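You operate a simulated robot arm through the tools that you are given. There is no shell and no other tool. Be economical: measure what you need, move in short steps, check, and stop when the job is done.

You are at the controls of a simulated robot arm. One attempt, no reset.

Task
Rivet holes 3 and 4 of the orange strip with black rivets.
Fine: turn the blue dial to the chart's value for that colour; set both with the blue squeezer and draw the strip out again; the other holes stay empty, the blue valve open.

Only the result counts: the job must be done as asked and must still hold three seconds after the hand-in. Knocking over, shifting, dropping, spilling or breaking anything else fails it.

Robot
A 7-joint arm with a two-finger parallel gripper on a trunk, on a base that drives. Base frame: it is fixed to the floor where the robot stands at the start and does not move with it; the origin is under the middle of the robot, x ahead of it, y to its left, z up; the surface under the hand at the start is at about z = 0.86. Lengths are in m, angles in rad, forces in N, time in s.
With the tool pointing down near the work surface it reaches from about 0.3 to 0.78 m from the robot's upright axis, wherever it stands. Its first joint turns from -2.897 to 2.897 rad. Places, roughly: bench console [0.4, -0.6, 0.9]; black rivet (3x3x5 cm) [0.7, 0.1, 0.9]; blue dial [0.4, -0.5, 0.9]; blue rivet (3x3x5 cm) [0.7, 0, 0.9]; blue squeezer [0.5, -0.2, 1]; blue valve [0.4, -0.6, 0.9]; hole 2 of the orange strip [0.5, -0.1, 0.9]; hole 3 of the orange strip [0.5, 0, 0.9]; hole 4 of the orange strip [0.5, 0, 0.9]; hole 5 of the orange strip [0.5, 0.1, 0.9]; orange strip [0.5, 0, 0.9]; silver rivet (3x3x5 cm) [0.6, 0, 0.9]. Payload 3.91 kg.
The tool frame sits at the grasp point between the pads (the TCP): z along the fingers, y along the line on which they close. The tips reach 0.03 m beyond it. The gripper opens to 0.11 m. The fingers are 0.02 m wide and 0.01 m thick; the gripper's body (0.048 by 0.112 m) begins 0.055 m behind the TCP.
Orientation is told as [roll, pitch, yaw] about the base's x, y, z axes, in that order, counted from this pose: with the fingers straight down and closing along the base's y, the tool's x points along the base's -x, its y along +y and its z along -z.

Tools
- The arm moves only by the tool arm_command. Its argument "rows" is a list of rows, each a list of 7 numbers: the shift along the tool's x, y, z in m, then the turn, a rotation vector about the tool's x, y, z in rad, then the closure in counts, from 0 (fully open) to 255 (shut). In form: [[dx, dy, dz, rx, ry, rz, gripper], ...]. A call has 1 to 12 rows; each row is the pose to reach, as a shift and turn from the pose commanded when the call began, along the tool's axes at that moment. A row lasts 0.2 s, in which the tool goes at most 0.05 m and 0.15 rad; a call with a longer step from one row to the next is refused whole, and so is a gripper value outside its range. Where a pose cannot be reached the arm comes as near as it can. A force on the tool above 70 N (or 10 N above the force at the start of the call, whichever is more), or a blocked arm, ends the call early, and 0.2 s more pass. The fingers move at their own pace (about 0.108 m/s each) and stop on an object; they squeeze with about 38 N. The grip force told is the motor's: it shows also when the fingers shut on nothing. Time passes only in rows, and 0.2 s behind the last, so rows that repeat a pose let the fingers close. It gives the time, the measured TCP pose, the force on the tool (base axes), the opening and the grip force at its end, in the units of the frame above (readings bear some noise), with the torque about the TCP (base axes, N m) and any sound that the robot's microphone picked up.
- Cameras (640 x 400 px; columns grow to the right, rows downward): "scene" is now at [0.0176, 0.1118, 1.5202]; the picture's right is [-0.48, -0.87, 0.00], its down [-0.49, 0.27, -0.83] and it looks along [0.72, -0.40, -0.56] (base axes); focal length 262 px, centre (320, 200). "wrist" rides on the gripper at [0.072, 0.017, -0.103] in the tool frame; the picture's right is [-0.23, 0.97, 0.00], its down [-0.76, -0.18, -0.62] and it looks along [-0.61, -0.14, 0.78] (tool axes); focal length 222 px, centre (320, 200). There is no depth. A picture from a camera that has moved, and an enlarged one, comes with that camera's place and axes in the base frame and with its lens.
- snapshot(camera): a new picture of that camera. It takes no simulated time.
- base_move(legs): drives the robot by 1 to 6 legs, each [ahead, left, turn to the left] in m, m and rad, along the robot's own axes; the way and the turn of a leg run together, so that a leg with both is an arc; at most 1.5 m and 3.142 rad a leg. The arm and the cameras ride along, it lands a little off, and it stops where it bumps. It gives what a move gives.
- head_to(pan, tilt): turns the head with the scene camera to pan (to the left, within 2.705 rad either way) and tilt (down, from -0.506 to 1.204), counted from straight ahead of the robot. It gives what a move gives.
- inspect(camera, box): a new picture of the part [left, top, right, bottom] of that camera's present view, enlarged. It takes no simulated time.
- hand_in(): hands the job in; it is judged then, once.

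Go step by step. Nothing tells you exact positions but the pictures and the camera data: compare them with the known pose of the tool, close in by small moves and look again before you grip or let go. The budget is 120 turns and 98 pictures, counting those below and the enlarged ones. Unless the task says otherwise, let go and move clear before handing in, and close with one line.

The tools are called after "Request:" as name(argument=value, ...) on one line, values as JSON. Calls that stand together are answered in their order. arm_command: Moves the arm, as the interface text tells. Its arguments: {"type":"object","properties":{"rows":{"type":"array"}},"required":["rows"]} The other tools are called the same way: base_move (legs) drives the base; head_to (pan, tilt) turns the head that bears the scene camera; snapshot (camera) takes a picture; inspect (camera, box) takes an enlarged picture of a part of a camera's view; hand_in () hands the job in.

At the start:

```text
time: 0.0
ee_pos: [0.3519, 0.0025, 1.3714]
ee_rot: [0.0, 0.001, -0.003]
contact_force: [0.7, 0.0, -0.5]
ft_torque: [-0.02, 0.0, -0.03]
opening: 0.1099
grip_force: 0.1
robot x, y, heading: [0.0025, -0.0015, 0.002]
head pan, tilt: [-0.506, 0.599]
```

scene: 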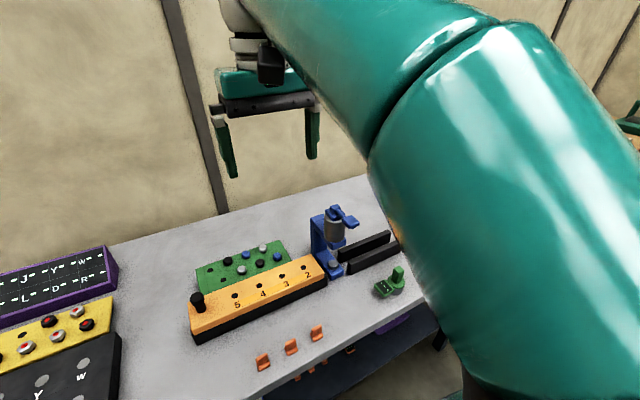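
wrist: 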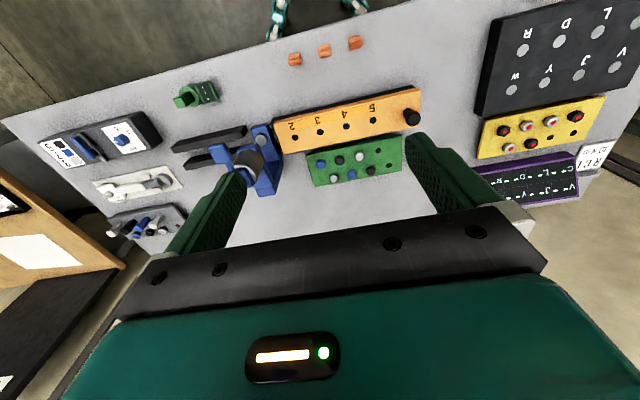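

The bench has an orange strip with a black knob, a green rivet tray, the blue squeezer, and what may be the dial and valve consoles off to the right. I'll look closer before moving.

Request:
inspect(camera="wrist", box=[0, 80, 240, 260])

Request:
inspect(camera="wrist", box=[170, 70, 430, 220])

Request:
inspect(camera="scene", box=[180, 190, 420, 340])

Request:
head_to(pan=-1.1, tilt=0.75)

Request:
snapshot(camera="scene")

```text
2.22 times, centred on (120, 170) of wrist
camera zoom: at [0.2803, 0.0216, 1.4753], right [0.23, 0.97, 0.0], down [0.76, -0.18, 0.62], along [0.61, -0.14, -0.78], focal length 494 px, centre (764, 267)
```

zoom: 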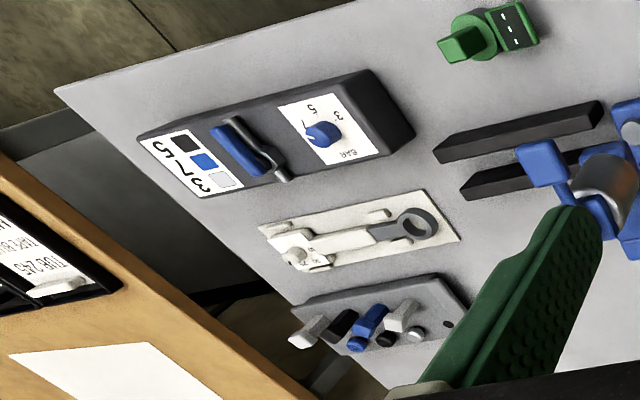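

```text
2.46 times, centred on (300, 145) of wrist
camera zoom: at [0.2803, 0.0216, 1.4753], right [0.23, 0.97, 0.0], down [0.76, -0.18, 0.62], along [0.61, -0.14, -0.78], focal length 547 px, centre (369, 335)
```

zoom: 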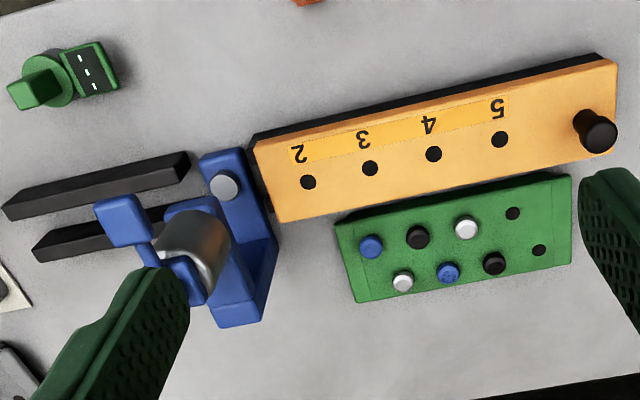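

```text
2.67 times, centred on (300, 265) of scene
camera zoom: at [0.0176, 0.1118, 1.5202], right [-0.48, -0.87, 0.0], down [-0.49, 0.27, -0.83], along [0.72, -0.4, -0.56], focal length 700 px, centre (373, 27)
```

zoom: 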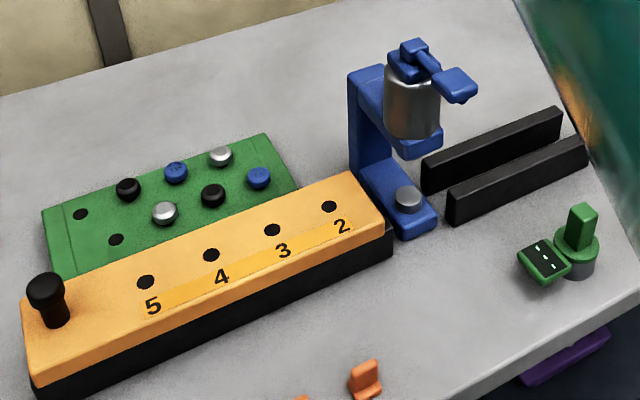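

```text
time: 1.0
ee_pos: [0.3532, 0.0048, 1.3714]
ee_rot: [0.0, 0.0, -0.003]
contact_force: [-0.3, 0.0, -0.2]
ft_torque: [0.01, -0.01, -0.02]
opening: 0.1102
grip_force: 0.1
robot x, y, heading: [-0.0024, 0.0023, 0.006]
head pan, tilt: [-1.1, 0.75]
```

```text
92 pictures are left
camera scene: at [-0.022, 0.0808, 1.5072], right [-0.89, -0.45, 0.0], down [-0.31, 0.61, -0.73], along [0.33, -0.65, -0.68], focal length 262 px, centre (320, 200)
```

scene: 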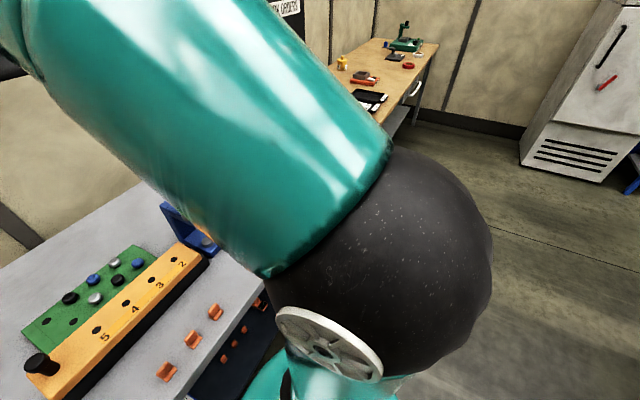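

The chart appears to be on the console at the right, next to the dial. I'll move the hand there to see it close.

Request:
arm_command(rows=[[0.01, -0.042, 0.01, 0, 0, 0, 0], [0.02, -0.084, 0.02, 0, 0, 0, 0], [0.03, -0.126, 0.03, 0, 0, 0, 0], [0.04, -0.168, 0.04, 0, 0, 0, 0], [0.05, -0.21, 0.05, 0, 0, 0, 0], [0.06, -0.252, 0.06, 0, 0, 0, 0], [0.07, -0.294, 0.07, 0, 0, 0, 0], [0.08, -0.336, 0.08, 0, 0, 0, 0], [0.09, -0.378, 0.09, 0, 0, 0, 0], [0.1, -0.42, 0.1, 0, 0, 0, 0], [0.1, -0.46, 0.12, 0, 0, 0, 0], [0.1, -0.5, 0.14, 0, 0, 0, 0]])

Request:
snapshot(camera="wrist")

Request:
snapshot(camera="scene")

```text
time: 3.6
ee_pos: [0.2503, -0.4971, 1.2298]
ee_rot: [0.0, 0.0, -0.002]
contact_force: [-0.4, 0.2, -0.2]
ft_torque: [-0.04, -0.03, -0.01]
opening: 0.11
grip_force: 0.0
robot x, y, heading: [0.0015, -0.0009, -0.003]
head pan, tilt: [-1.1, 0.75]
```

```text
91 pictures are left
camera wrist: at [0.1781, -0.4787, 1.3344], right [0.23, 0.97, 0.0], down [0.76, -0.18, 0.62], along [0.61, -0.14, -0.78], focal length 222 px, centre (320, 200)
```

wrist: 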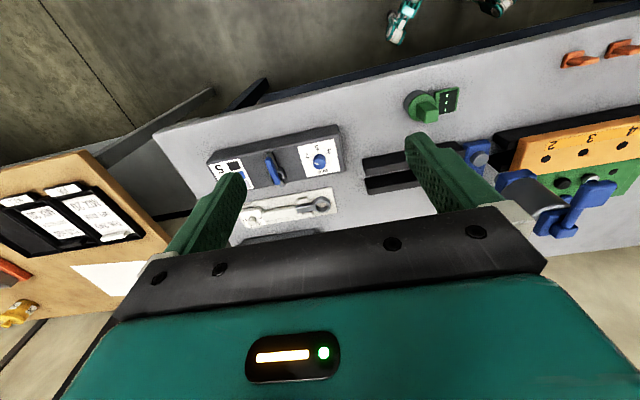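

```text
90 pictures are left
camera scene: at [-0.0223, 0.0821, 1.5071], right [-0.89, -0.45, 0.0], down [-0.31, 0.61, -0.73], along [0.33, -0.65, -0.68], focal length 262 px, centre (320, 200)
```

scene: 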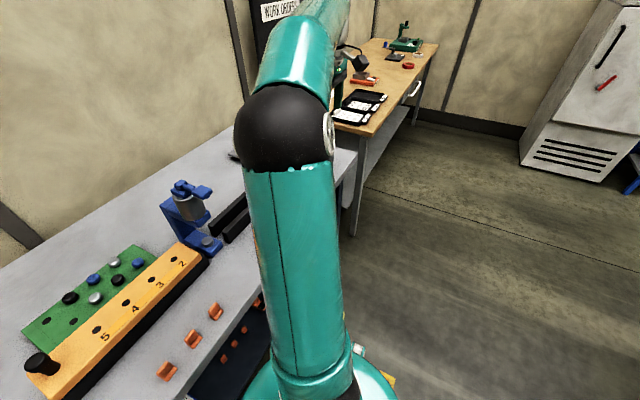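

I'll zoom in on the console and the squeezer.

Request:
inspect(camera="wrist", box=[200, 110, 360, 210])

Request:
inspect(camera="wrist", box=[440, 70, 640, 260])

Request:
inspect(camera="scene", box=[10, 160, 270, 390])

```text
4.00 times, centred on (280, 160) of wrist
camera zoom: at [0.1781, -0.4787, 1.3344], right [0.23, 0.97, 0.0], down [0.76, -0.18, 0.62], along [0.61, -0.14, -0.78], focal length 888 px, centre (480, 360)
```

zoom: 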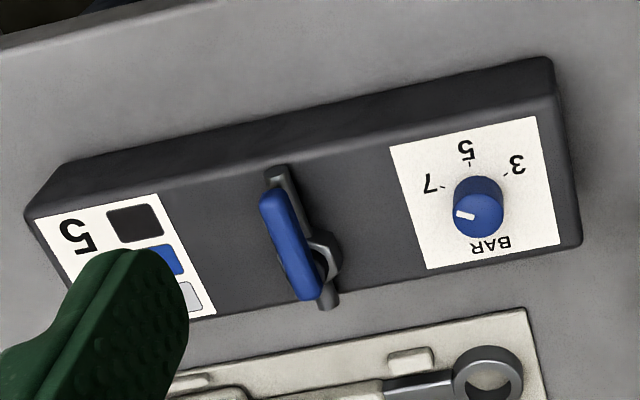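

```text
2.11 times, centred on (540, 165) of wrist
camera zoom: at [0.1781, -0.4787, 1.3344], right [0.23, 0.97, 0.0], down [0.76, -0.18, 0.62], along [0.61, -0.14, -0.78], focal length 468 px, centre (-143, 274)
```

zoom: 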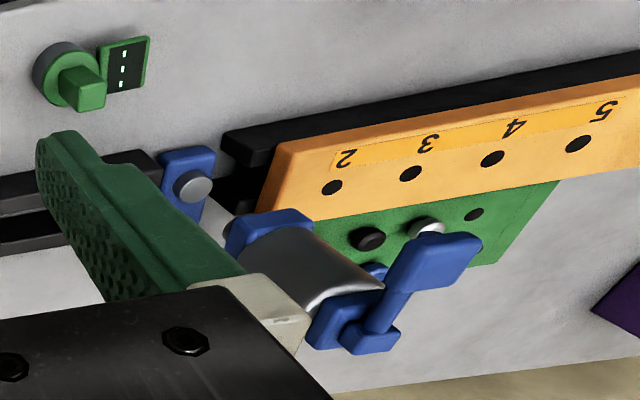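

```text
1.74 times, centred on (140, 275) of scene
camera zoom: at [-0.0223, 0.0821, 1.5071], right [-0.89, -0.45, 0.0], down [-0.31, 0.61, -0.73], along [0.33, -0.65, -0.68], focal length 456 px, centre (633, 70)
```

zoom: 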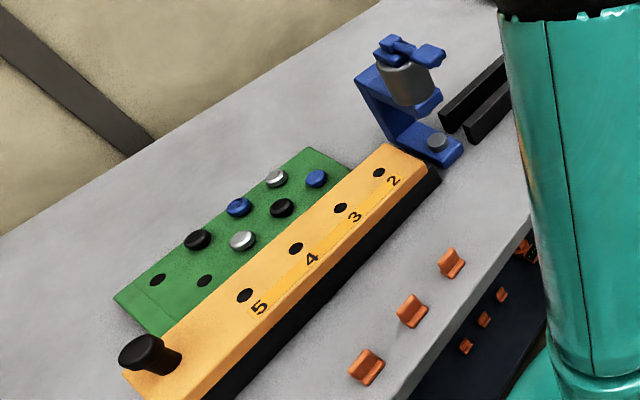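

Black maps to 5, and the dial now points just past 7. I'll go above the dial to fix its position and the pointer angle.

Request:
arm_command(rows=[[-0.03, -0.007, 0.03, 0, 0, 0, 139], [-0.06, -0.014, 0.06, 0, 0, 0, 139], [-0.09, -0.021, 0.09, 0, 0, 0, 139], [-0.12, -0.028, 0.12, 0, 0, 0, 139], [-0.15, -0.033, 0.15, 0, 0, 0, 139], [-0.15, -0.033, 0.17, 0, 0, 0, 139], [-0.15, -0.033, 0.17, 0, 0, 0, 139]])

Request:
snapshot(camera="wrist")

```text
time: 5.2
ee_pos: [0.4019, -0.5303, 1.0595]
ee_rot: [0.0, -0.001, -0.003]
contact_force: [0.3, 0.5, 0.1]
ft_torque: [0.02, 0.0, 0.02]
opening: 0.0502
grip_force: 0.0
robot x, y, heading: [0.0018, -0.0009, -0.001]
head pan, tilt: [-1.1, 0.75]
```

```text
86 pictures are left
camera wrist: at [0.3289, -0.5124, 1.1651], right [0.23, 0.97, 0.0], down [0.76, -0.18, 0.62], along [0.61, -0.14, -0.78], focal length 222 px, centre (320, 200)
```

wrist: 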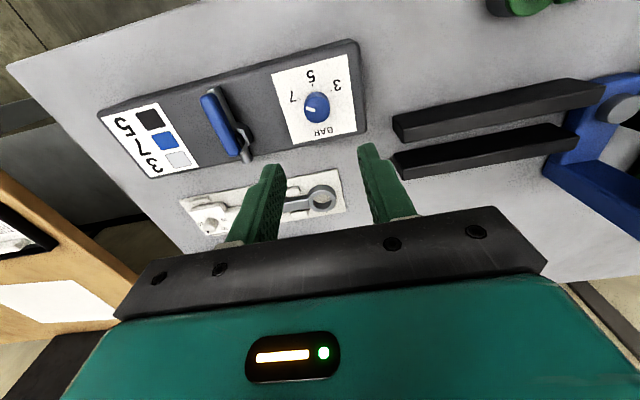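

Request:
inspect(camera="wrist", box=[240, 30, 400, 150])

```text
3.33 times, centred on (320, 90) of wrist
camera zoom: at [0.3289, -0.5124, 1.1651], right [0.23, 0.97, 0.0], down [0.76, -0.18, 0.62], along [0.61, -0.14, -0.78], focal length 740 px, centre (320, 567)
```

zoom: 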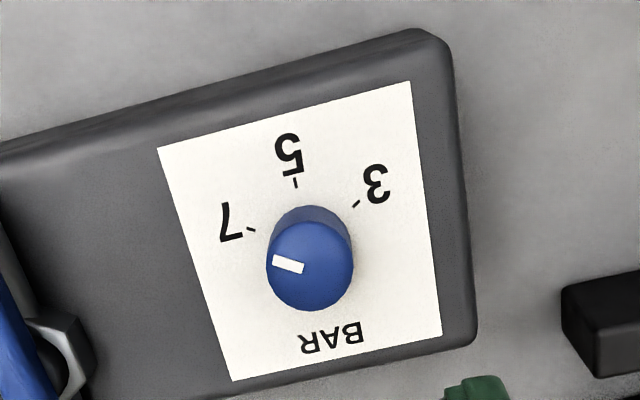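

The pointer is on 7 and the marks are 60° apart, with 5 facing the robot. Dial centre is about (0.400, -0.531), top z≈0.922. I'll pre-rotate, descend and grip.

Request:
arm_command(rows=[[0.002, -0.001, 0.02, 0, 0, -0.13, 139], [0.002, -0.001, 0.04, 0, 0, -0.26, 139], [0.002, -0.001, 0.06, 0, 0, -0.39, 139], [0.002, -0.001, 0.08, 0, 0, -0.52, 139], [0.002, -0.001, 0.1, 0, 0, -0.52, 139], [0.002, -0.001, 0.115, 0, 0, -0.52, 139], [0.002, -0.001, 0.124, 0, 0, -0.52, 139]])

Request:
snapshot(camera="wrist")

```text
time: 6.8
ee_pos: [0.4, -0.5328, 0.9504]
ee_rot: [-0.017, -0.003, 0.517]
contact_force: [-7.5, 9.2, 15.9]
ft_torque: [0.73, 0.5, 0.02]
opening: 0.056
grip_force: 5.3
robot x, y, heading: [0.0028, -0.0005, 0.0]
head pan, tilt: [-1.1, 0.75]
stopped in row 7: the force on the tool passed its limit at 83 N (the readings are from after the stop); the commanded pose is now the measured one
```

```text
84 pictures are left
camera wrist: at [0.3272, -0.552, 1.0542], right [-0.28, 0.96, -0.02], down [0.74, 0.23, 0.63], along [0.61, 0.17, -0.78], focal length 222 px, centre (320, 200)
```

wrist: 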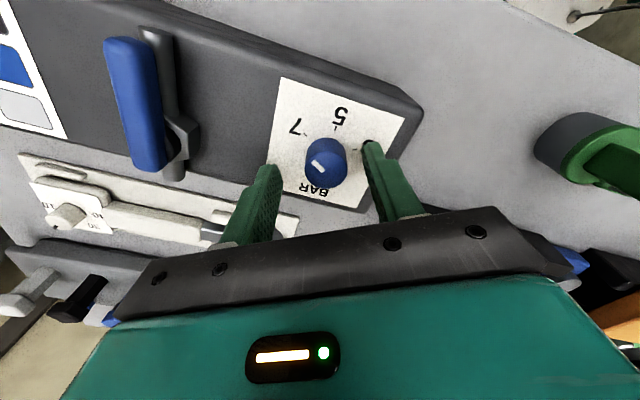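

Something was touched at tip height 0.92. I'll look closer.

Request:
inspect(camera="wrist", box=[230, 70, 440, 240])

```text
2.35 times, centred on (335, 155) of wrist
camera zoom: at [0.3272, -0.552, 1.0542], right [-0.28, 0.96, -0.02], down [0.74, 0.23, 0.63], along [0.61, 0.17, -0.78], focal length 523 px, centre (285, 306)
```

zoom: 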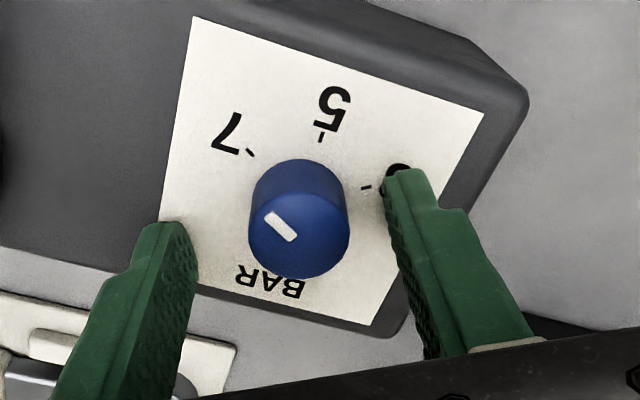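

The plate is really at z≈0.92 (my first estimate was slightly off), with the dial at about (0.393, -0.530). I'll lift 5 mm, recentre, and close.

Request:
arm_command(rows=[[0, 0, -0.006, -0.0148, -0.0084, 0, 139], [0.0042, 0.0047, -0.006, -0.0148, -0.0084, 0, 139], [0.0042, 0.0047, -0.006, -0.0148, -0.0084, 0, 139]])

Request:
inspect(camera="wrist", box=[230, 70, 440, 240])

```text
time: 7.6
ee_pos: [0.3938, -0.5313, 0.9534]
ee_rot: [-0.002, -0.01, 0.519]
contact_force: [0.4, -0.5, -0.1]
ft_torque: [0.0, -0.03, 0.0]
opening: 0.0504
grip_force: 0.1
robot x, y, heading: [0.0013, -0.001, -0.002]
head pan, tilt: [-1.1, 0.75]
```

```text
2.35 times, centred on (335, 155) of wrist
camera zoom: at [0.3223, -0.5523, 1.0576], right [-0.29, 0.96, 0.0], down [0.74, 0.22, 0.63], along [0.6, 0.18, -0.78], focal length 523 px, centre (285, 306)
```

zoom: 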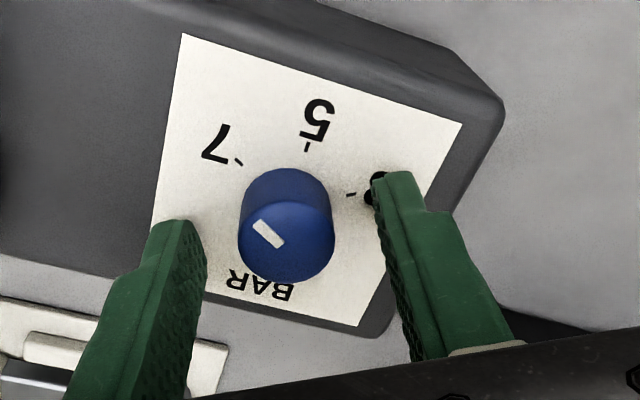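

Contact is free and the dial sits centred between the fingers. I'll close on it and look.

Request:
arm_command(rows=[[0, 0, 0, 0, 0, 0, 200], [0, 0, 0, 0, 0, 0, 255], [0, 0, 0, 0, 0, 0, 255]])

Request:
inspect(camera="wrist", box=[230, 70, 440, 240])

```text
time: 8.4
ee_pos: [0.3944, -0.5305, 0.9539]
ee_rot: [-0.002, -0.01, 0.517]
contact_force: [-5.6, 8.7, 2.8]
ft_torque: [0.36, 0.04, -0.01]
opening: 0.0253
grip_force: 45.4
robot x, y, heading: [-0.0025, 0.0012, 0.0]
head pan, tilt: [-1.1, 0.75]
```

```text
2.35 times, centred on (335, 155) of wrist
camera zoom: at [0.322, -0.5519, 1.0577], right [-0.28, 0.96, 0.0], down [0.74, 0.22, 0.63], along [0.6, 0.18, -0.78], focal length 523 px, centre (285, 306)
```

zoom: 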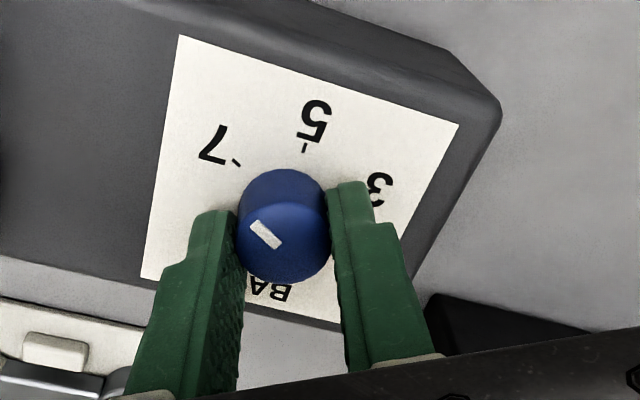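

Gripped at 25 mm. Now I'll turn clockwise (seen from above) by 60°.

Request:
arm_command(rows=[[0, 0.001, 0, 0, 0, 0.13, 255], [0, 0.001, 0, 0, 0, 0.26, 255], [0, 0.001, 0, 0, 0, 0.39, 255], [0, 0.001, 0, 0, 0, 0.52, 255], [0, 0.001, 0, 0, 0, 0.65, 255], [0, 0.001, 0, 0, 0, 0.78, 255], [0, 0.001, 0, 0, 0, 0.92, 255], [0, 0.001, 0, 0, 0, 1.047, 255], [0, 0.001, 0, 0, 0, 1.047, 255]])

Request:
inspect(camera="wrist", box=[230, 70, 440, 240])

```text
time: 10.4
ee_pos: [0.393, -0.5329, 0.9553]
ee_rot: [0.005, -0.008, -0.531]
contact_force: [12.2, -29.5, -8.5]
ft_torque: [-0.67, -0.13, 0.09]
opening: 0.025
grip_force: 44.7
robot x, y, heading: [0.0012, 0.0015, -0.003]
head pan, tilt: [-1.1, 0.75]
```

```text
2.35 times, centred on (335, 155) of wrist
camera zoom: at [0.339, -0.4801, 1.058], right [0.69, 0.72, 0.01], down [0.56, -0.54, 0.63], along [0.46, -0.43, -0.78], focal length 523 px, centre (285, 306)
```

zoom: 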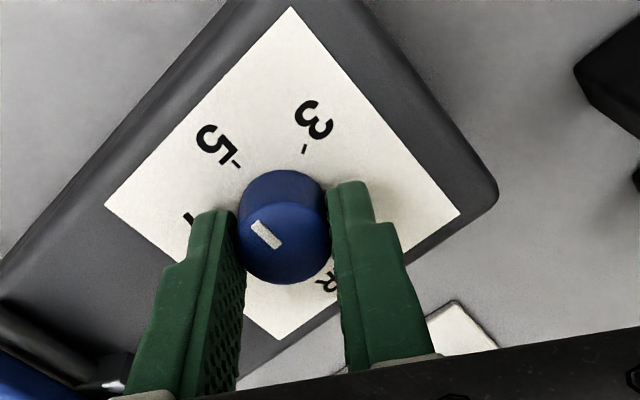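

The pointer is now on 5. I'll release, rise, and verify.

Request:
arm_command(rows=[[0, 0, 0, 0, 0, 0, 190], [0, 0, 0, 0, 0, 0, 139], [0, 0, -0.03, 0, 0, 0, 139], [0, 0, -0.07, 0, 0, -0.13, 139], [0, 0, -0.11, 0, 0, -0.26, 139], [0, 0, -0.14, 0, 0, -0.39, 139], [0, 0, -0.17, 0, 0, -0.52, 139]])

Request:
inspect(camera="wrist", box=[80, 20, 400, 220])

```text
time: 12.0
ee_pos: [0.3919, -0.5298, 1.125]
ee_rot: [0.003, -0.008, -0.006]
contact_force: [-0.7, 1.0, 0.9]
ft_torque: [0.0, -0.01, 0.01]
opening: 0.0503
grip_force: 0.1
robot x, y, heading: [-0.0006, -0.0017, -0.001]
head pan, tilt: [-1.1, 0.75]
```

```text
2.00 times, centred on (240, 120) of wrist
camera zoom: at [0.3192, -0.5134, 1.2285], right [0.23, 0.97, 0.01], down [0.75, -0.19, 0.63], along [0.61, -0.14, -0.78], focal length 444 px, centre (480, 360)
```

zoom: 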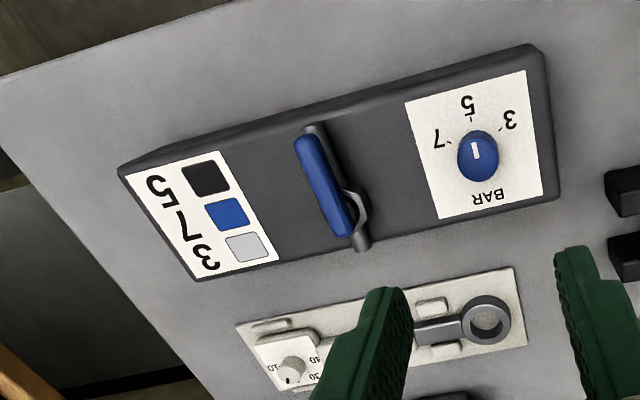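

The dial reads 5 and the valve handle lies along its pipe (open). Next I'll go over the rivet tray and strip to survey them.

Request:
arm_command(rows=[[0, 0, -0.045, -0.003, -0.008, 0, 100], [0, 0.02, -0.09, -0.003, -0.008, 0, 60], [0, 0.06, -0.11, -0.003, -0.008, 0, 0], [-0.01, 0.108, -0.11, -0.003, -0.008, 0, 0], [-0.02, 0.156, -0.11, -0.003, -0.008, 0, 0], [-0.03, 0.204, -0.11, -0.003, -0.008, 0, 0], [-0.04, 0.252, -0.11, -0.003, -0.008, 0, 0], [-0.05, 0.3, -0.11, -0.003, -0.008, 0, 0], [-0.06, 0.348, -0.11, -0.003, -0.008, 0, 0], [-0.07, 0.396, -0.11, -0.003, -0.008, 0, 0], [-0.08, 0.444, -0.11, -0.003, -0.008, 0, 0], [-0.09, 0.492, -0.11, -0.003, -0.008, 0, 0]])

Request:
snapshot(camera="wrist")

```text
time: 14.6
ee_pos: [0.4853, -0.0388, 1.2383]
ee_rot: [0.007, -0.017, -0.011]
contact_force: [0.2, -0.5, -0.3]
ft_torque: [0.03, 0.0, -0.03]
opening: 0.1103
grip_force: 0.1
robot x, y, heading: [0.002, 0.0, -0.006]
head pan, tilt: [-1.1, 0.75]
```

```text
78 pictures are left
camera wrist: at [0.4113, -0.0226, 1.3401], right [0.24, 0.97, 0.01], down [0.75, -0.19, 0.64], along [0.62, -0.14, -0.77], focal length 222 px, centre (320, 200)
```

wrist: 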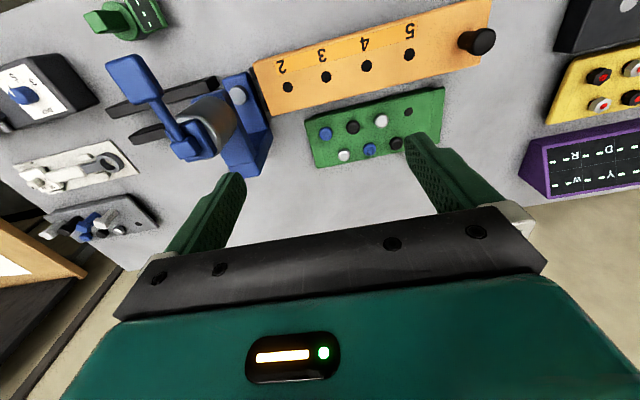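

I'll correct the small tilt and go lower over the tray.

Request:
arm_command(rows=[[-0.025, 0.012, 0.025, 0.002, 0.004, 0.003, 0], [-0.05, 0.024, 0.05, 0.004, 0.009, 0.006, 0], [-0.075, 0.036, 0.075, 0.006, 0.014, 0.009, 0], [-0.095, 0.05, 0.1, 0.007, 0.017, 0.011, 0], [-0.095, 0.06, 0.128, 0.007, 0.017, 0.011, 0]])

Request:
snapshot(camera="wrist")

Request:
inspect(camera="wrist", box=[200, 0, 480, 175])

```text
time: 15.8
ee_pos: [0.5838, 0.02, 1.1117]
ee_rot: [0.0, 0.001, -0.022]
contact_force: [-0.2, -0.2, 0.8]
ft_torque: [0.01, 0.03, 0.02]
opening: 0.11
grip_force: 0.1
robot x, y, heading: [-0.0001, -0.0023, -0.001]
head pan, tilt: [-1.1, 0.75]
```

```text
77 pictures are left
camera wrist: at [0.512, 0.0395, 1.2148], right [0.25, 0.97, 0.0], down [0.76, -0.19, 0.62], along [0.6, -0.15, -0.78], focal length 222 px, centre (320, 200)
```

wrist: 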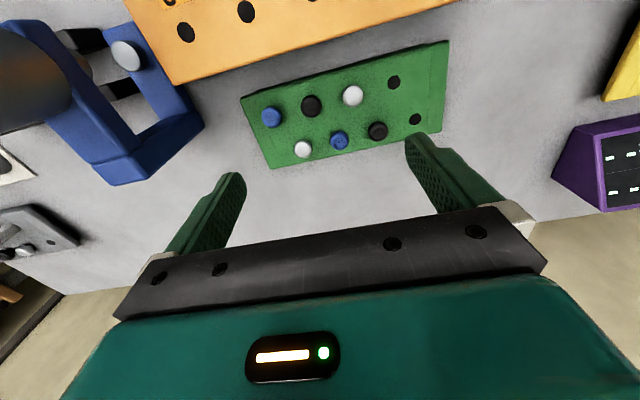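

```text
2.29 times, centred on (340, 88) of wrist
camera zoom: at [0.512, 0.0395, 1.2148], right [0.25, 0.97, 0.0], down [0.76, -0.19, 0.62], along [0.6, -0.15, -0.78], focal length 508 px, centre (274, 457)
```

zoom: 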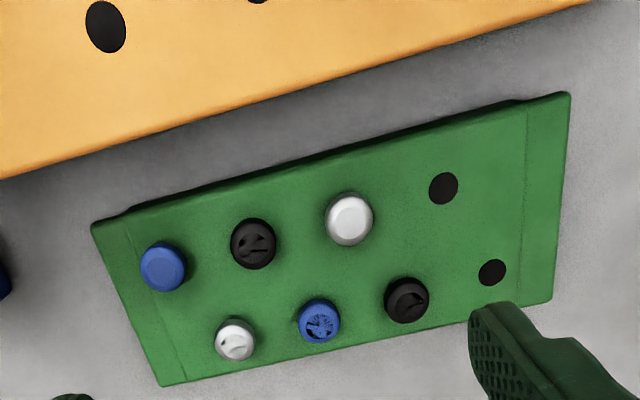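

Black rivets are at about (0.592, 0.007) and (0.648, 0.090), head tops z≈0.907. Now I'll view the strip holes and squeezer from closer.

Request:
arm_command(rows=[[0.045, -0.005, 0, 0, 0, 0.005, 0], [0.09, -0.01, 0, 0, 0, 0.01, 0], [0.12, -0.02, 0, 0, 0, 0.02, 0], [0.12, -0.02, 0, 0, 0, 0.02, 0]])

Request:
snapshot(camera="wrist")

Request:
inspect(camera="wrist", box=[190, 10, 510, 210])

Request:
inspect(camera="wrist", box=[0, 0, 240, 200])

```text
time: 16.8
ee_pos: [0.4628, 0.0013, 1.1109]
ee_rot: [-0.002, -0.001, -0.039]
contact_force: [-0.6, 0.0, 0.5]
ft_torque: [-0.01, 0.0, 0.0]
opening: 0.1098
grip_force: 0.0
robot x, y, heading: [0.004, -0.0033, 0.002]
head pan, tilt: [-1.1, 0.75]
```

```text
75 pictures are left
camera wrist: at [0.3915, 0.0226, 1.2147], right [0.27, 0.96, 0.0], down [0.75, -0.21, 0.62], along [0.6, -0.17, -0.78], focal length 222 px, centre (320, 200)
```

wrist: 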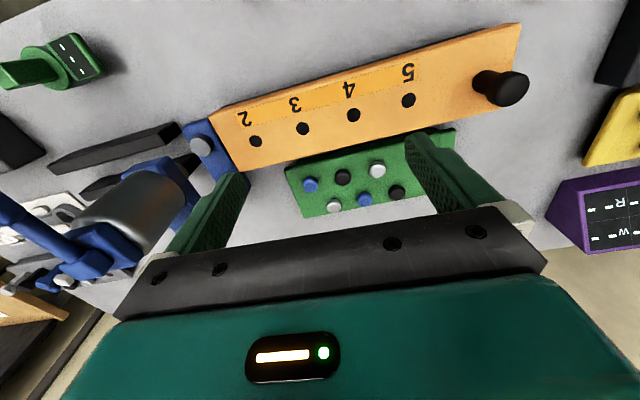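

```text
2.00 times, centred on (350, 110) of wrist
camera zoom: at [0.3915, 0.0226, 1.2147], right [0.27, 0.96, 0.0], down [0.75, -0.21, 0.62], along [0.6, -0.17, -0.78], focal length 444 px, centre (260, 380)
```

zoom: 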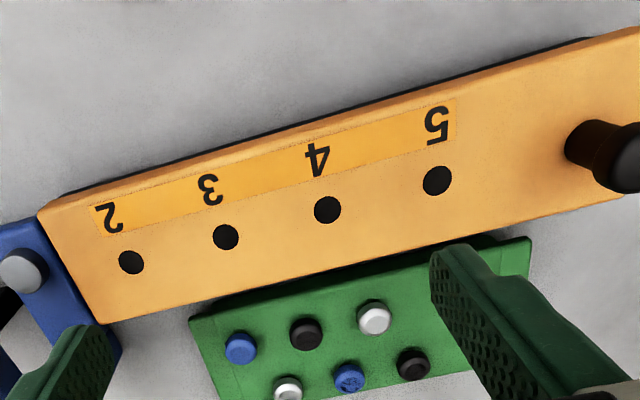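

```text
2.00 times, centred on (120, 100) of wrist
camera zoom: at [0.3915, 0.0226, 1.2147], right [0.27, 0.96, 0.0], down [0.75, -0.21, 0.62], along [0.6, -0.17, -0.78], focal length 444 px, centre (720, 400)
```

zoom: 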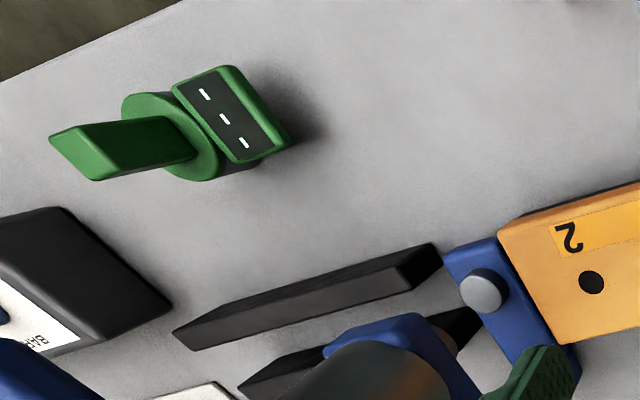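

The strip's top is z≈0.942, hole 3 about (0.4855, -0.026), hole 4 (0.486, 0.037), pitch 64 mm; the anvil is near (0.482, -0.185). I'll now go above the first black rivet.

Request:
arm_command(rows=[[-0.045, 0.004, 0, 0, 0, -0.013, 139], [-0.09, 0.008, 0.01, 0, 0, -0.026, 139], [-0.12, 0.011, 0.045, 0, 0, -0.039, 139], [-0.1287, 0.011, 0.085, 0, 0, -0.039, 139], [-0.1287, 0.011, 0.121, 0, 0, -0.039, 139], [-0.1287, 0.011, 0.121, 0, 0, -0.039, 139]])

Request:
inspect(camera="wrist", box=[180, 30, 460, 205])

```text
time: 18.2
ee_pos: [0.5933, 0.0083, 0.9895]
ee_rot: [0.001, 0.001, -0.002]
contact_force: [0.6, 0.4, 0.7]
ft_torque: [-0.02, 0.0, -0.01]
opening: 0.05
grip_force: 0.0
robot x, y, heading: [-0.0017, -0.0007, 0.003]
head pan, tilt: [-1.1, 0.75]
```

```text
2.29 times, centred on (320, 118) of wrist
camera zoom: at [0.5202, 0.0257, 1.0932], right [0.23, 0.97, 0.0], down [0.76, -0.18, 0.62], along [0.61, -0.14, -0.78], focal length 508 px, centre (320, 389)
```

zoom: 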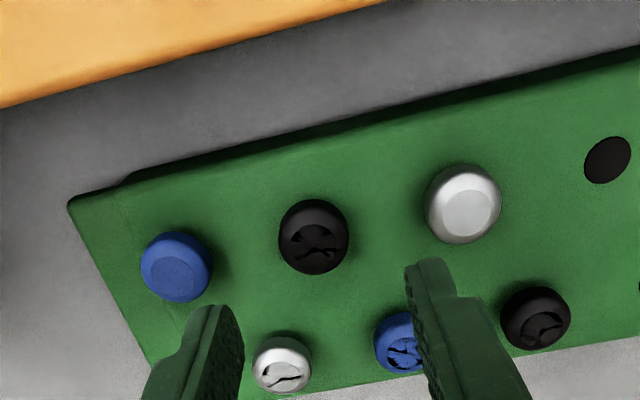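

Request:
arm_command(rows=[[0, -0.002, 0.03, 0, 0, 0, 139], [0, -0.002, 0.048, 0, 0, 0, 139], [0, -0.002, 0.055, 0, 0, 0, 139], [0, -0.002, 0.055, 0, 0, 0, 139]])

Request:
inspect(camera="wrist", box=[180, 80, 460, 255])

```text
time: 19.2
ee_pos: [0.5917, 0.0039, 0.9344]
ee_rot: [-0.001, -0.001, -0.001]
contact_force: [0.5, -0.1, 0.0]
ft_torque: [0.02, -0.01, 0.02]
opening: 0.0499
grip_force: 0.1
robot x, y, heading: [0.001, -0.0047, -0.004]
head pan, tilt: [-1.1, 0.75]
```

```text
2.29 times, centred on (320, 168) of wrist
camera zoom: at [0.5195, 0.023, 1.0385], right [0.23, 0.97, 0.0], down [0.76, -0.18, 0.62], along [0.61, -0.14, -0.78], focal length 508 px, centre (320, 274)
```

zoom: 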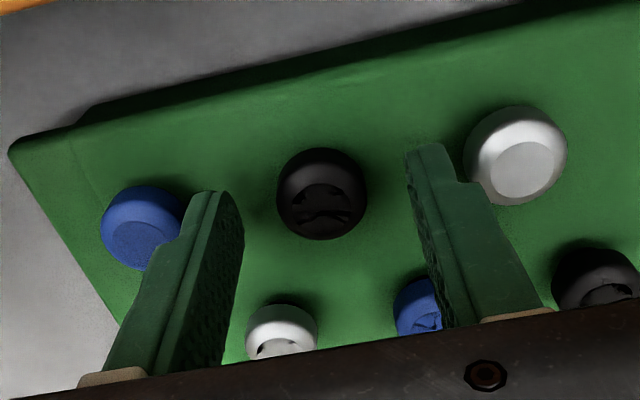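

The rivet head is centred between the fingers. I'll descend 4 mm more, nudge 3 mm, and close.

Request:
arm_command(rows=[[-0.003, 0, 0.002, 0, 0, 0, 139], [-0.003, 0, 0.004, 0, 0, 0, 139], [-0.003, 0, 0.004, 0, 0, 0, 200], [-0.003, 0, 0.004, 0, 0, 0, 255], [-0.003, 0, 0.004, 0, 0, 0, 255]])

Request:
inspect(camera="wrist", box=[180, 80, 460, 255])

```text
time: 20.4
ee_pos: [0.595, 0.0058, 0.9311]
ee_rot: [0.001, 0.001, -0.002]
contact_force: [0.1, 0.4, 0.7]
ft_torque: [-0.02, -0.01, 0.01]
opening: 0.025
grip_force: 37.9
robot x, y, heading: [0.0002, -0.0002, 0.001]
head pan, tilt: [-1.1, 0.75]
```

```text
2.29 times, centred on (320, 168) of wrist
camera zoom: at [0.5227, 0.0232, 1.035], right [0.23, 0.97, 0.0], down [0.76, -0.18, 0.62], along [0.61, -0.14, -0.78], focal length 508 px, centre (320, 274)
```

zoom: 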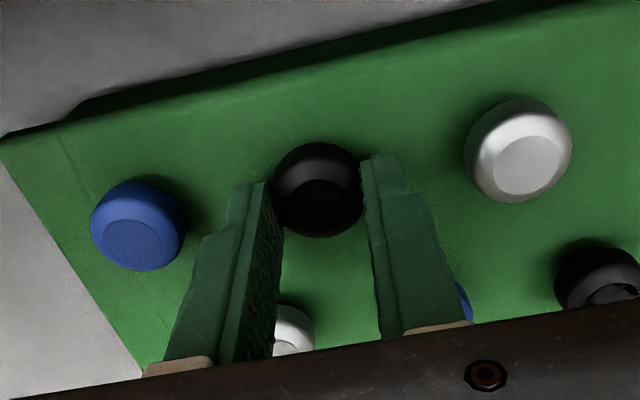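

Gripped at 25 mm. Lift straight up and check.

Request:
arm_command(rows=[[0, 0, -0.01, 0, 0, 0, 255], [0, 0, -0.03, 0, 0, 0, 255], [0, 0, -0.06, 0, 0, 0, 255], [0, 0, -0.1, 0, 0, 0, 255], [0, 0, -0.13, 0, 0, 0, 255]])

Request:
snapshot(camera="wrist")

Request:
head_to(pan=-0.25, tilt=0.8)

Request:
snapshot(camera="scene")

```text
time: 21.6
ee_pos: [0.5953, 0.0055, 1.0622]
ee_rot: [-0.001, -0.001, -0.002]
contact_force: [-0.2, 0.1, -0.1]
ft_torque: [0.01, 0.0, 0.02]
opening: 0.0251
grip_force: 37.6
robot x, y, heading: [0.0004, 0.0005, 0.001]
head pan, tilt: [-1.1, 0.75]
```

```text
69 pictures are left
camera wrist: at [0.5232, 0.0236, 1.1663], right [0.23, 0.97, 0.0], down [0.76, -0.18, 0.62], along [0.61, -0.14, -0.78], focal length 222 px, centre (320, 200)
```

wrist: 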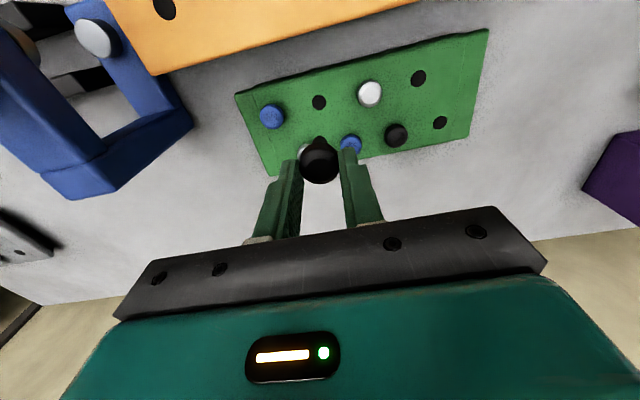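

```text
time: 22.8
ee_pos: [0.5964, 0.0063, 1.0614]
ee_rot: [0.001, 0.001, -0.003]
contact_force: [-0.8, 0.7, -0.4]
ft_torque: [0.01, -0.01, -0.01]
opening: 0.0252
grip_force: 38.6
robot x, y, heading: [-0.0016, 0.0003, 0.005]
head pan, tilt: [-0.25, 0.799]
```

```text
68 pictures are left
camera scene: at [0.0185, 0.1347, 1.5032], right [-0.25, -0.97, 0.0], down [-0.69, 0.18, -0.7], along [0.68, -0.17, -0.72], focal length 262 px, centre (320, 200)
```

scene: 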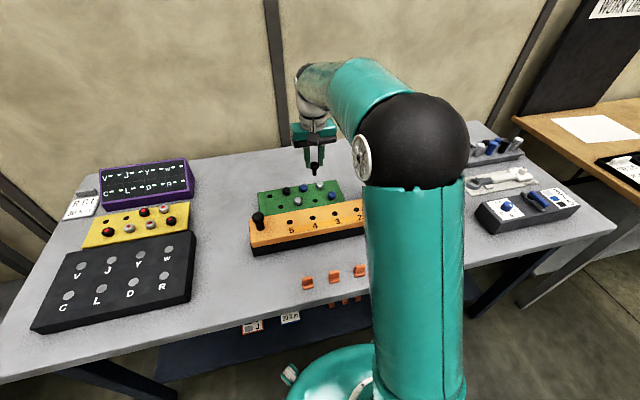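

Request:
inspect(camera="scene", box=[270, 110, 370, 200])

```text
4.44 times, centred on (320, 155) of scene
camera zoom: at [0.0185, 0.1347, 1.5032], right [-0.25, -0.97, 0.0], down [-0.69, 0.18, -0.7], along [0.68, -0.17, -0.72], focal length 1166 px, centre (320, 400)
```

zoom: 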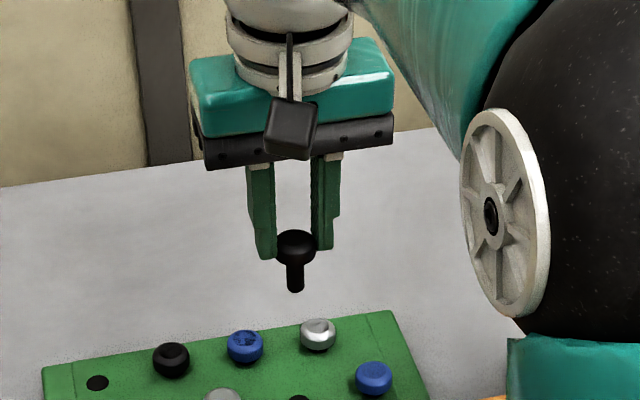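

The rivet hangs straight with a shank about 11 mm thick. I'll carry it over hole 3.

Request:
arm_command(rows=[[0.035, -0.011, -0.01, 0, 0, 0, 255], [0.07, -0.022, -0.01, 0, 0, 0, 255], [0.11, -0.0315, -0.01, 0, 0, 0, 255], [0.11, -0.0315, 0.01, 0, 0, 0, 255], [0.11, -0.0315, 0.02, 0, 0, 0, 255], [0.11, -0.0315, 0.02, 0, 0, 0, 255]])

Request:
inspect(camera="wrist", box=[180, 50, 460, 225])

Request:
inspect(camera="scene", box=[240, 120, 380, 260])

```text
time: 24.2
ee_pos: [0.4852, -0.0262, 1.0412]
ee_rot: [0.002, 0.001, -0.002]
contact_force: [0.5, 0.0, 0.1]
ft_torque: [0.0, 0.03, -0.03]
opening: 0.0251
grip_force: 37.3
robot x, y, heading: [0.0, -0.0003, -0.001]
head pan, tilt: [-0.25, 0.799]
```

```text
2.29 times, centred on (320, 138) of wrist
camera zoom: at [0.4127, -0.0079, 1.1448], right [0.23, 0.97, 0.0], down [0.76, -0.18, 0.62], along [0.61, -0.14, -0.78], focal length 508 px, centre (320, 343)
```

zoom: 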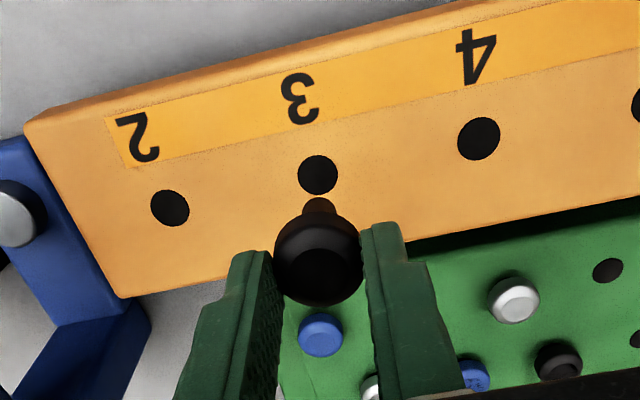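

```text
2.86 times, centred on (310, 190) of scene
camera zoom: at [0.019, 0.1348, 1.5032], right [-0.25, -0.97, 0.0], down [-0.69, 0.18, -0.7], along [0.68, -0.17, -0.72], focal length 750 px, centre (349, 229)
```

zoom: 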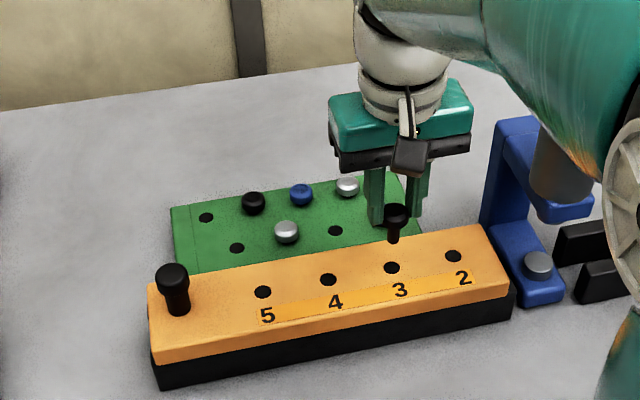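

Rivet and hole line up within about 1 mm. I'll lower it partway in and check.

Request:
arm_command(rows=[[0, -0.0005, 0.015, 0, 0, 0, 255], [0, -0.0005, 0.027, 0, 0, 0, 255], [0, -0.0005, 0.034, 0, 0, 0, 255], [0, -0.0005, 0.042, 0, 0, 0, 255]])

Request:
inspect(camera="wrist", box=[180, 50, 460, 225])

Request:
inspect(camera="scene", box=[240, 120, 380, 260])

```text
time: 25.2
ee_pos: [0.4859, -0.0266, 0.9993]
ee_rot: [0.0, -0.002, -0.002]
contact_force: [0.5, -0.8, -0.1]
ft_torque: [0.0, -0.01, -0.01]
opening: 0.0252
grip_force: 38.2
robot x, y, heading: [0.0021, -0.001, 0.003]
head pan, tilt: [-0.25, 0.799]
```

```text
2.29 times, centred on (320, 138) of wrist
camera zoom: at [0.4125, -0.0086, 1.103], right [0.23, 0.97, 0.0], down [0.76, -0.18, 0.62], along [0.61, -0.14, -0.78], focal length 508 px, centre (320, 343)
```

zoom: 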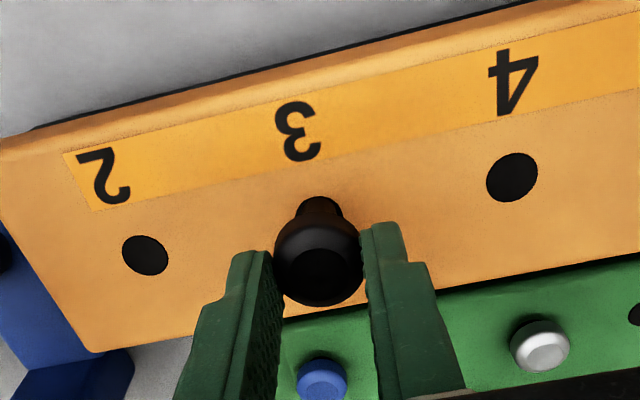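

```text
2.86 times, centred on (310, 190) of scene
camera zoom: at [0.0182, 0.1348, 1.5032], right [-0.25, -0.97, 0.0], down [-0.69, 0.18, -0.7], along [0.68, -0.17, -0.72], focal length 750 px, centre (349, 229)
```

zoom: 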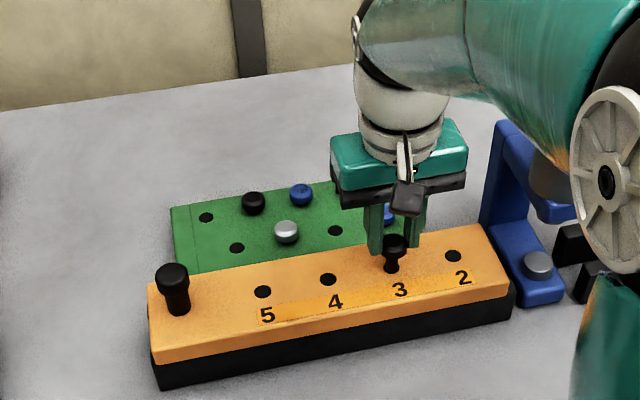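

It is entering without contact. Continue until the head nearly seats.

Request:
arm_command(rows=[[0, 0, 0.007, 0, 0, 0, 255], [0, 0, 0.012, 0, 0, 0, 255], [0, 0, 0.016, 0, 0, 0, 255], [0, 0, 0.02, 0, 0, 0, 255]])

Request:
inspect(camera="wrist", box=[180, 50, 460, 225])

```text
time: 26.2
ee_pos: [0.4859, -0.0261, 0.9779]
ee_rot: [0.0, -0.001, -0.001]
contact_force: [6.8, -0.3, 3.2]
ft_torque: [0.0, -0.31, 0.0]
opening: 0.025
grip_force: 38.1
robot x, y, heading: [-0.0028, 0.0029, -0.002]
head pan, tilt: [-0.25, 0.799]
```

```text
2.29 times, centred on (320, 138) of wrist
camera zoom: at [0.413, -0.0086, 1.0834], right [0.23, 0.97, 0.0], down [0.76, -0.18, 0.62], along [0.61, -0.14, -0.78], focal length 508 px, centre (320, 343)
```

zoom: 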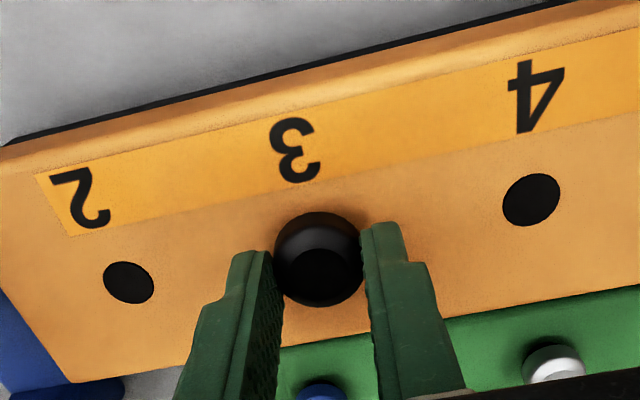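

The head is practically on the strip. I'll release and rise.

Request:
arm_command(rows=[[0, 0, 0.001, 0, 0, 0, 200], [0, 0, 0.001, 0, 0, 0, 139], [0, 0, 0.001, 0, 0, 0, 139], [0, 0, -0.02, 0, 0, 0, 139], [0, 0, -0.06, 0, 0, 0, 139], [0, 0, -0.09, 0, 0, 0, 139]])

Request:
inspect(camera="wrist", box=[180, 20, 460, 195])

Request:
inspect(camera="scene", box=[240, 140, 380, 260])

```text
time: 27.6
ee_pos: [0.4855, -0.0265, 1.07]
ee_rot: [-0.001, -0.001, -0.003]
contact_force: [0.2, 0.6, -0.1]
ft_torque: [-0.03, 0.02, -0.01]
opening: 0.0503
grip_force: 0.1
robot x, y, heading: [0.0003, 0.0013, -0.001]
head pan, tilt: [-0.25, 0.799]
```

```text
2.29 times, centred on (320, 108) of wrist
camera zoom: at [0.4129, -0.01, 1.1744], right [0.23, 0.97, 0.0], down [0.76, -0.18, 0.62], along [0.61, -0.14, -0.78], focal length 508 px, centre (320, 411)
```

zoom: 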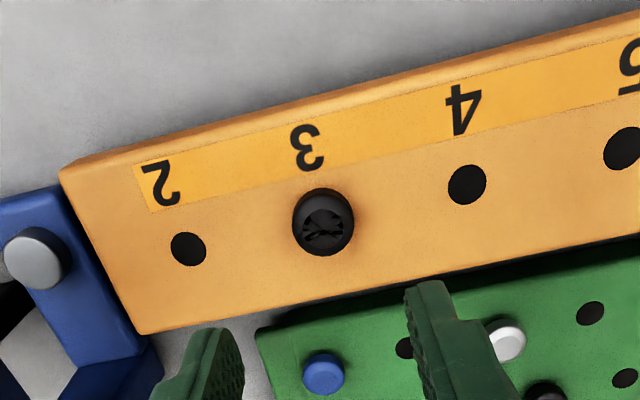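

```text
3.33 times, centred on (310, 200) of scene
camera zoom: at [0.0184, 0.1347, 1.5032], right [-0.25, -0.97, 0.0], down [-0.69, 0.18, -0.7], along [0.68, -0.17, -0.72], focal length 875 px, centre (353, 200)
```

zoom: 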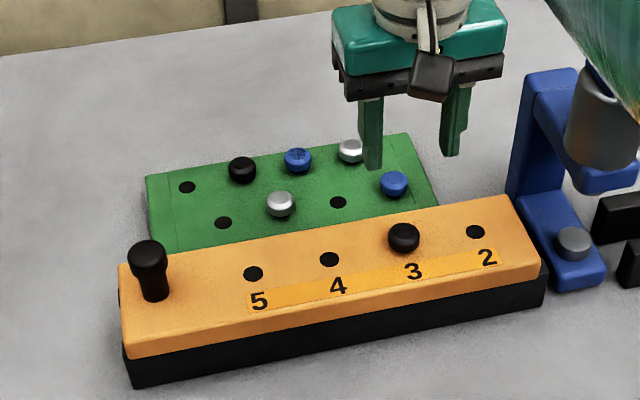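

Rivet 1 is seated in hole 3. Now over to the second black rivet at about (0.650, 0.090).

Request:
arm_command(rows=[[-0.035, 0.025, 0, 0, 0, 0, 139], [-0.07, 0.05, 0, 0, 0, 0, 139], [-0.105, 0.075, 0, 0, 0, 0, 139], [-0.14, 0.1, 0, 0, 0, 0, 139], [-0.1645, 0.1165, 0.02, 0, 0, 0, 139], [-0.1645, 0.1165, 0.06, 0, 0, 0, 139], [-0.1645, 0.1165, 0.09, 0, 0, 0, 139], [-0.1645, 0.1165, 0.09, 0, 0, 0, 139]])

Request:
inspect(camera="wrist", box=[180, 30, 460, 205])

```text
time: 29.4
ee_pos: [0.6508, 0.0908, 0.9794]
ee_rot: [0.0, -0.002, -0.002]
contact_force: [-0.2, 0.8, -0.4]
ft_torque: [0.0, 0.01, 0.01]
opening: 0.0502
grip_force: 0.1
robot x, y, heading: [-0.001, 0.0009, 0.002]
head pan, tilt: [-0.25, 0.799]
```

```text
2.29 times, centred on (320, 118) of wrist
camera zoom: at [0.5776, 0.1079, 1.0832], right [0.23, 0.97, 0.0], down [0.76, -0.18, 0.62], along [0.61, -0.14, -0.78], focal length 508 px, centre (320, 389)
```

zoom: 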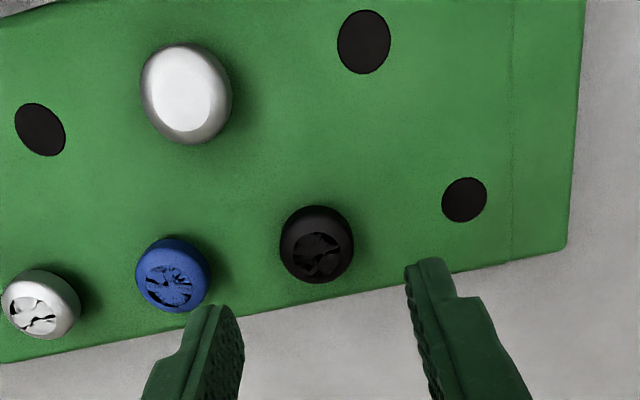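

Request:
arm_command(rows=[[-0.002, 0, 0.025, 0, 0, 0, 139], [-0.002, 0, 0.04, 0, 0, 0, 139], [-0.002, 0, 0.048, 0, 0, 0, 139], [-0.002, 0, 0.048, 0, 0, 0, 200], [-0.002, 0, 0.048, 0, 0, 0, 255], [-0.002, 0, 0.048, 0, 0, 0, 255]])

Request:
inspect(camera="wrist", box=[180, 50, 460, 225])

```text
time: 30.8
ee_pos: [0.6512, 0.0914, 0.9311]
ee_rot: [0.0, -0.001, -0.001]
contact_force: [-0.9, -0.4, 2.6]
ft_torque: [-0.03, -0.02, 0.01]
opening: 0.0252
grip_force: 38.3
robot x, y, heading: [0.0013, -0.0011, -0.003]
head pan, tilt: [-0.25, 0.799]
```

```text
2.29 times, centred on (320, 138) of wrist
camera zoom: at [0.579, 0.1079, 1.0358], right [0.23, 0.97, 0.0], down [0.76, -0.18, 0.62], along [0.61, -0.14, -0.78], focal length 508 px, centre (320, 343)
```

zoom: 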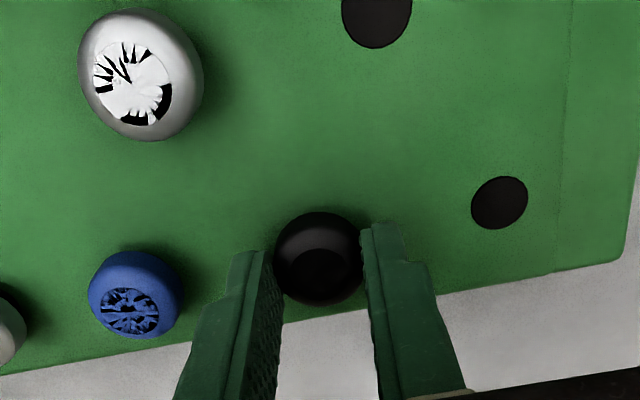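

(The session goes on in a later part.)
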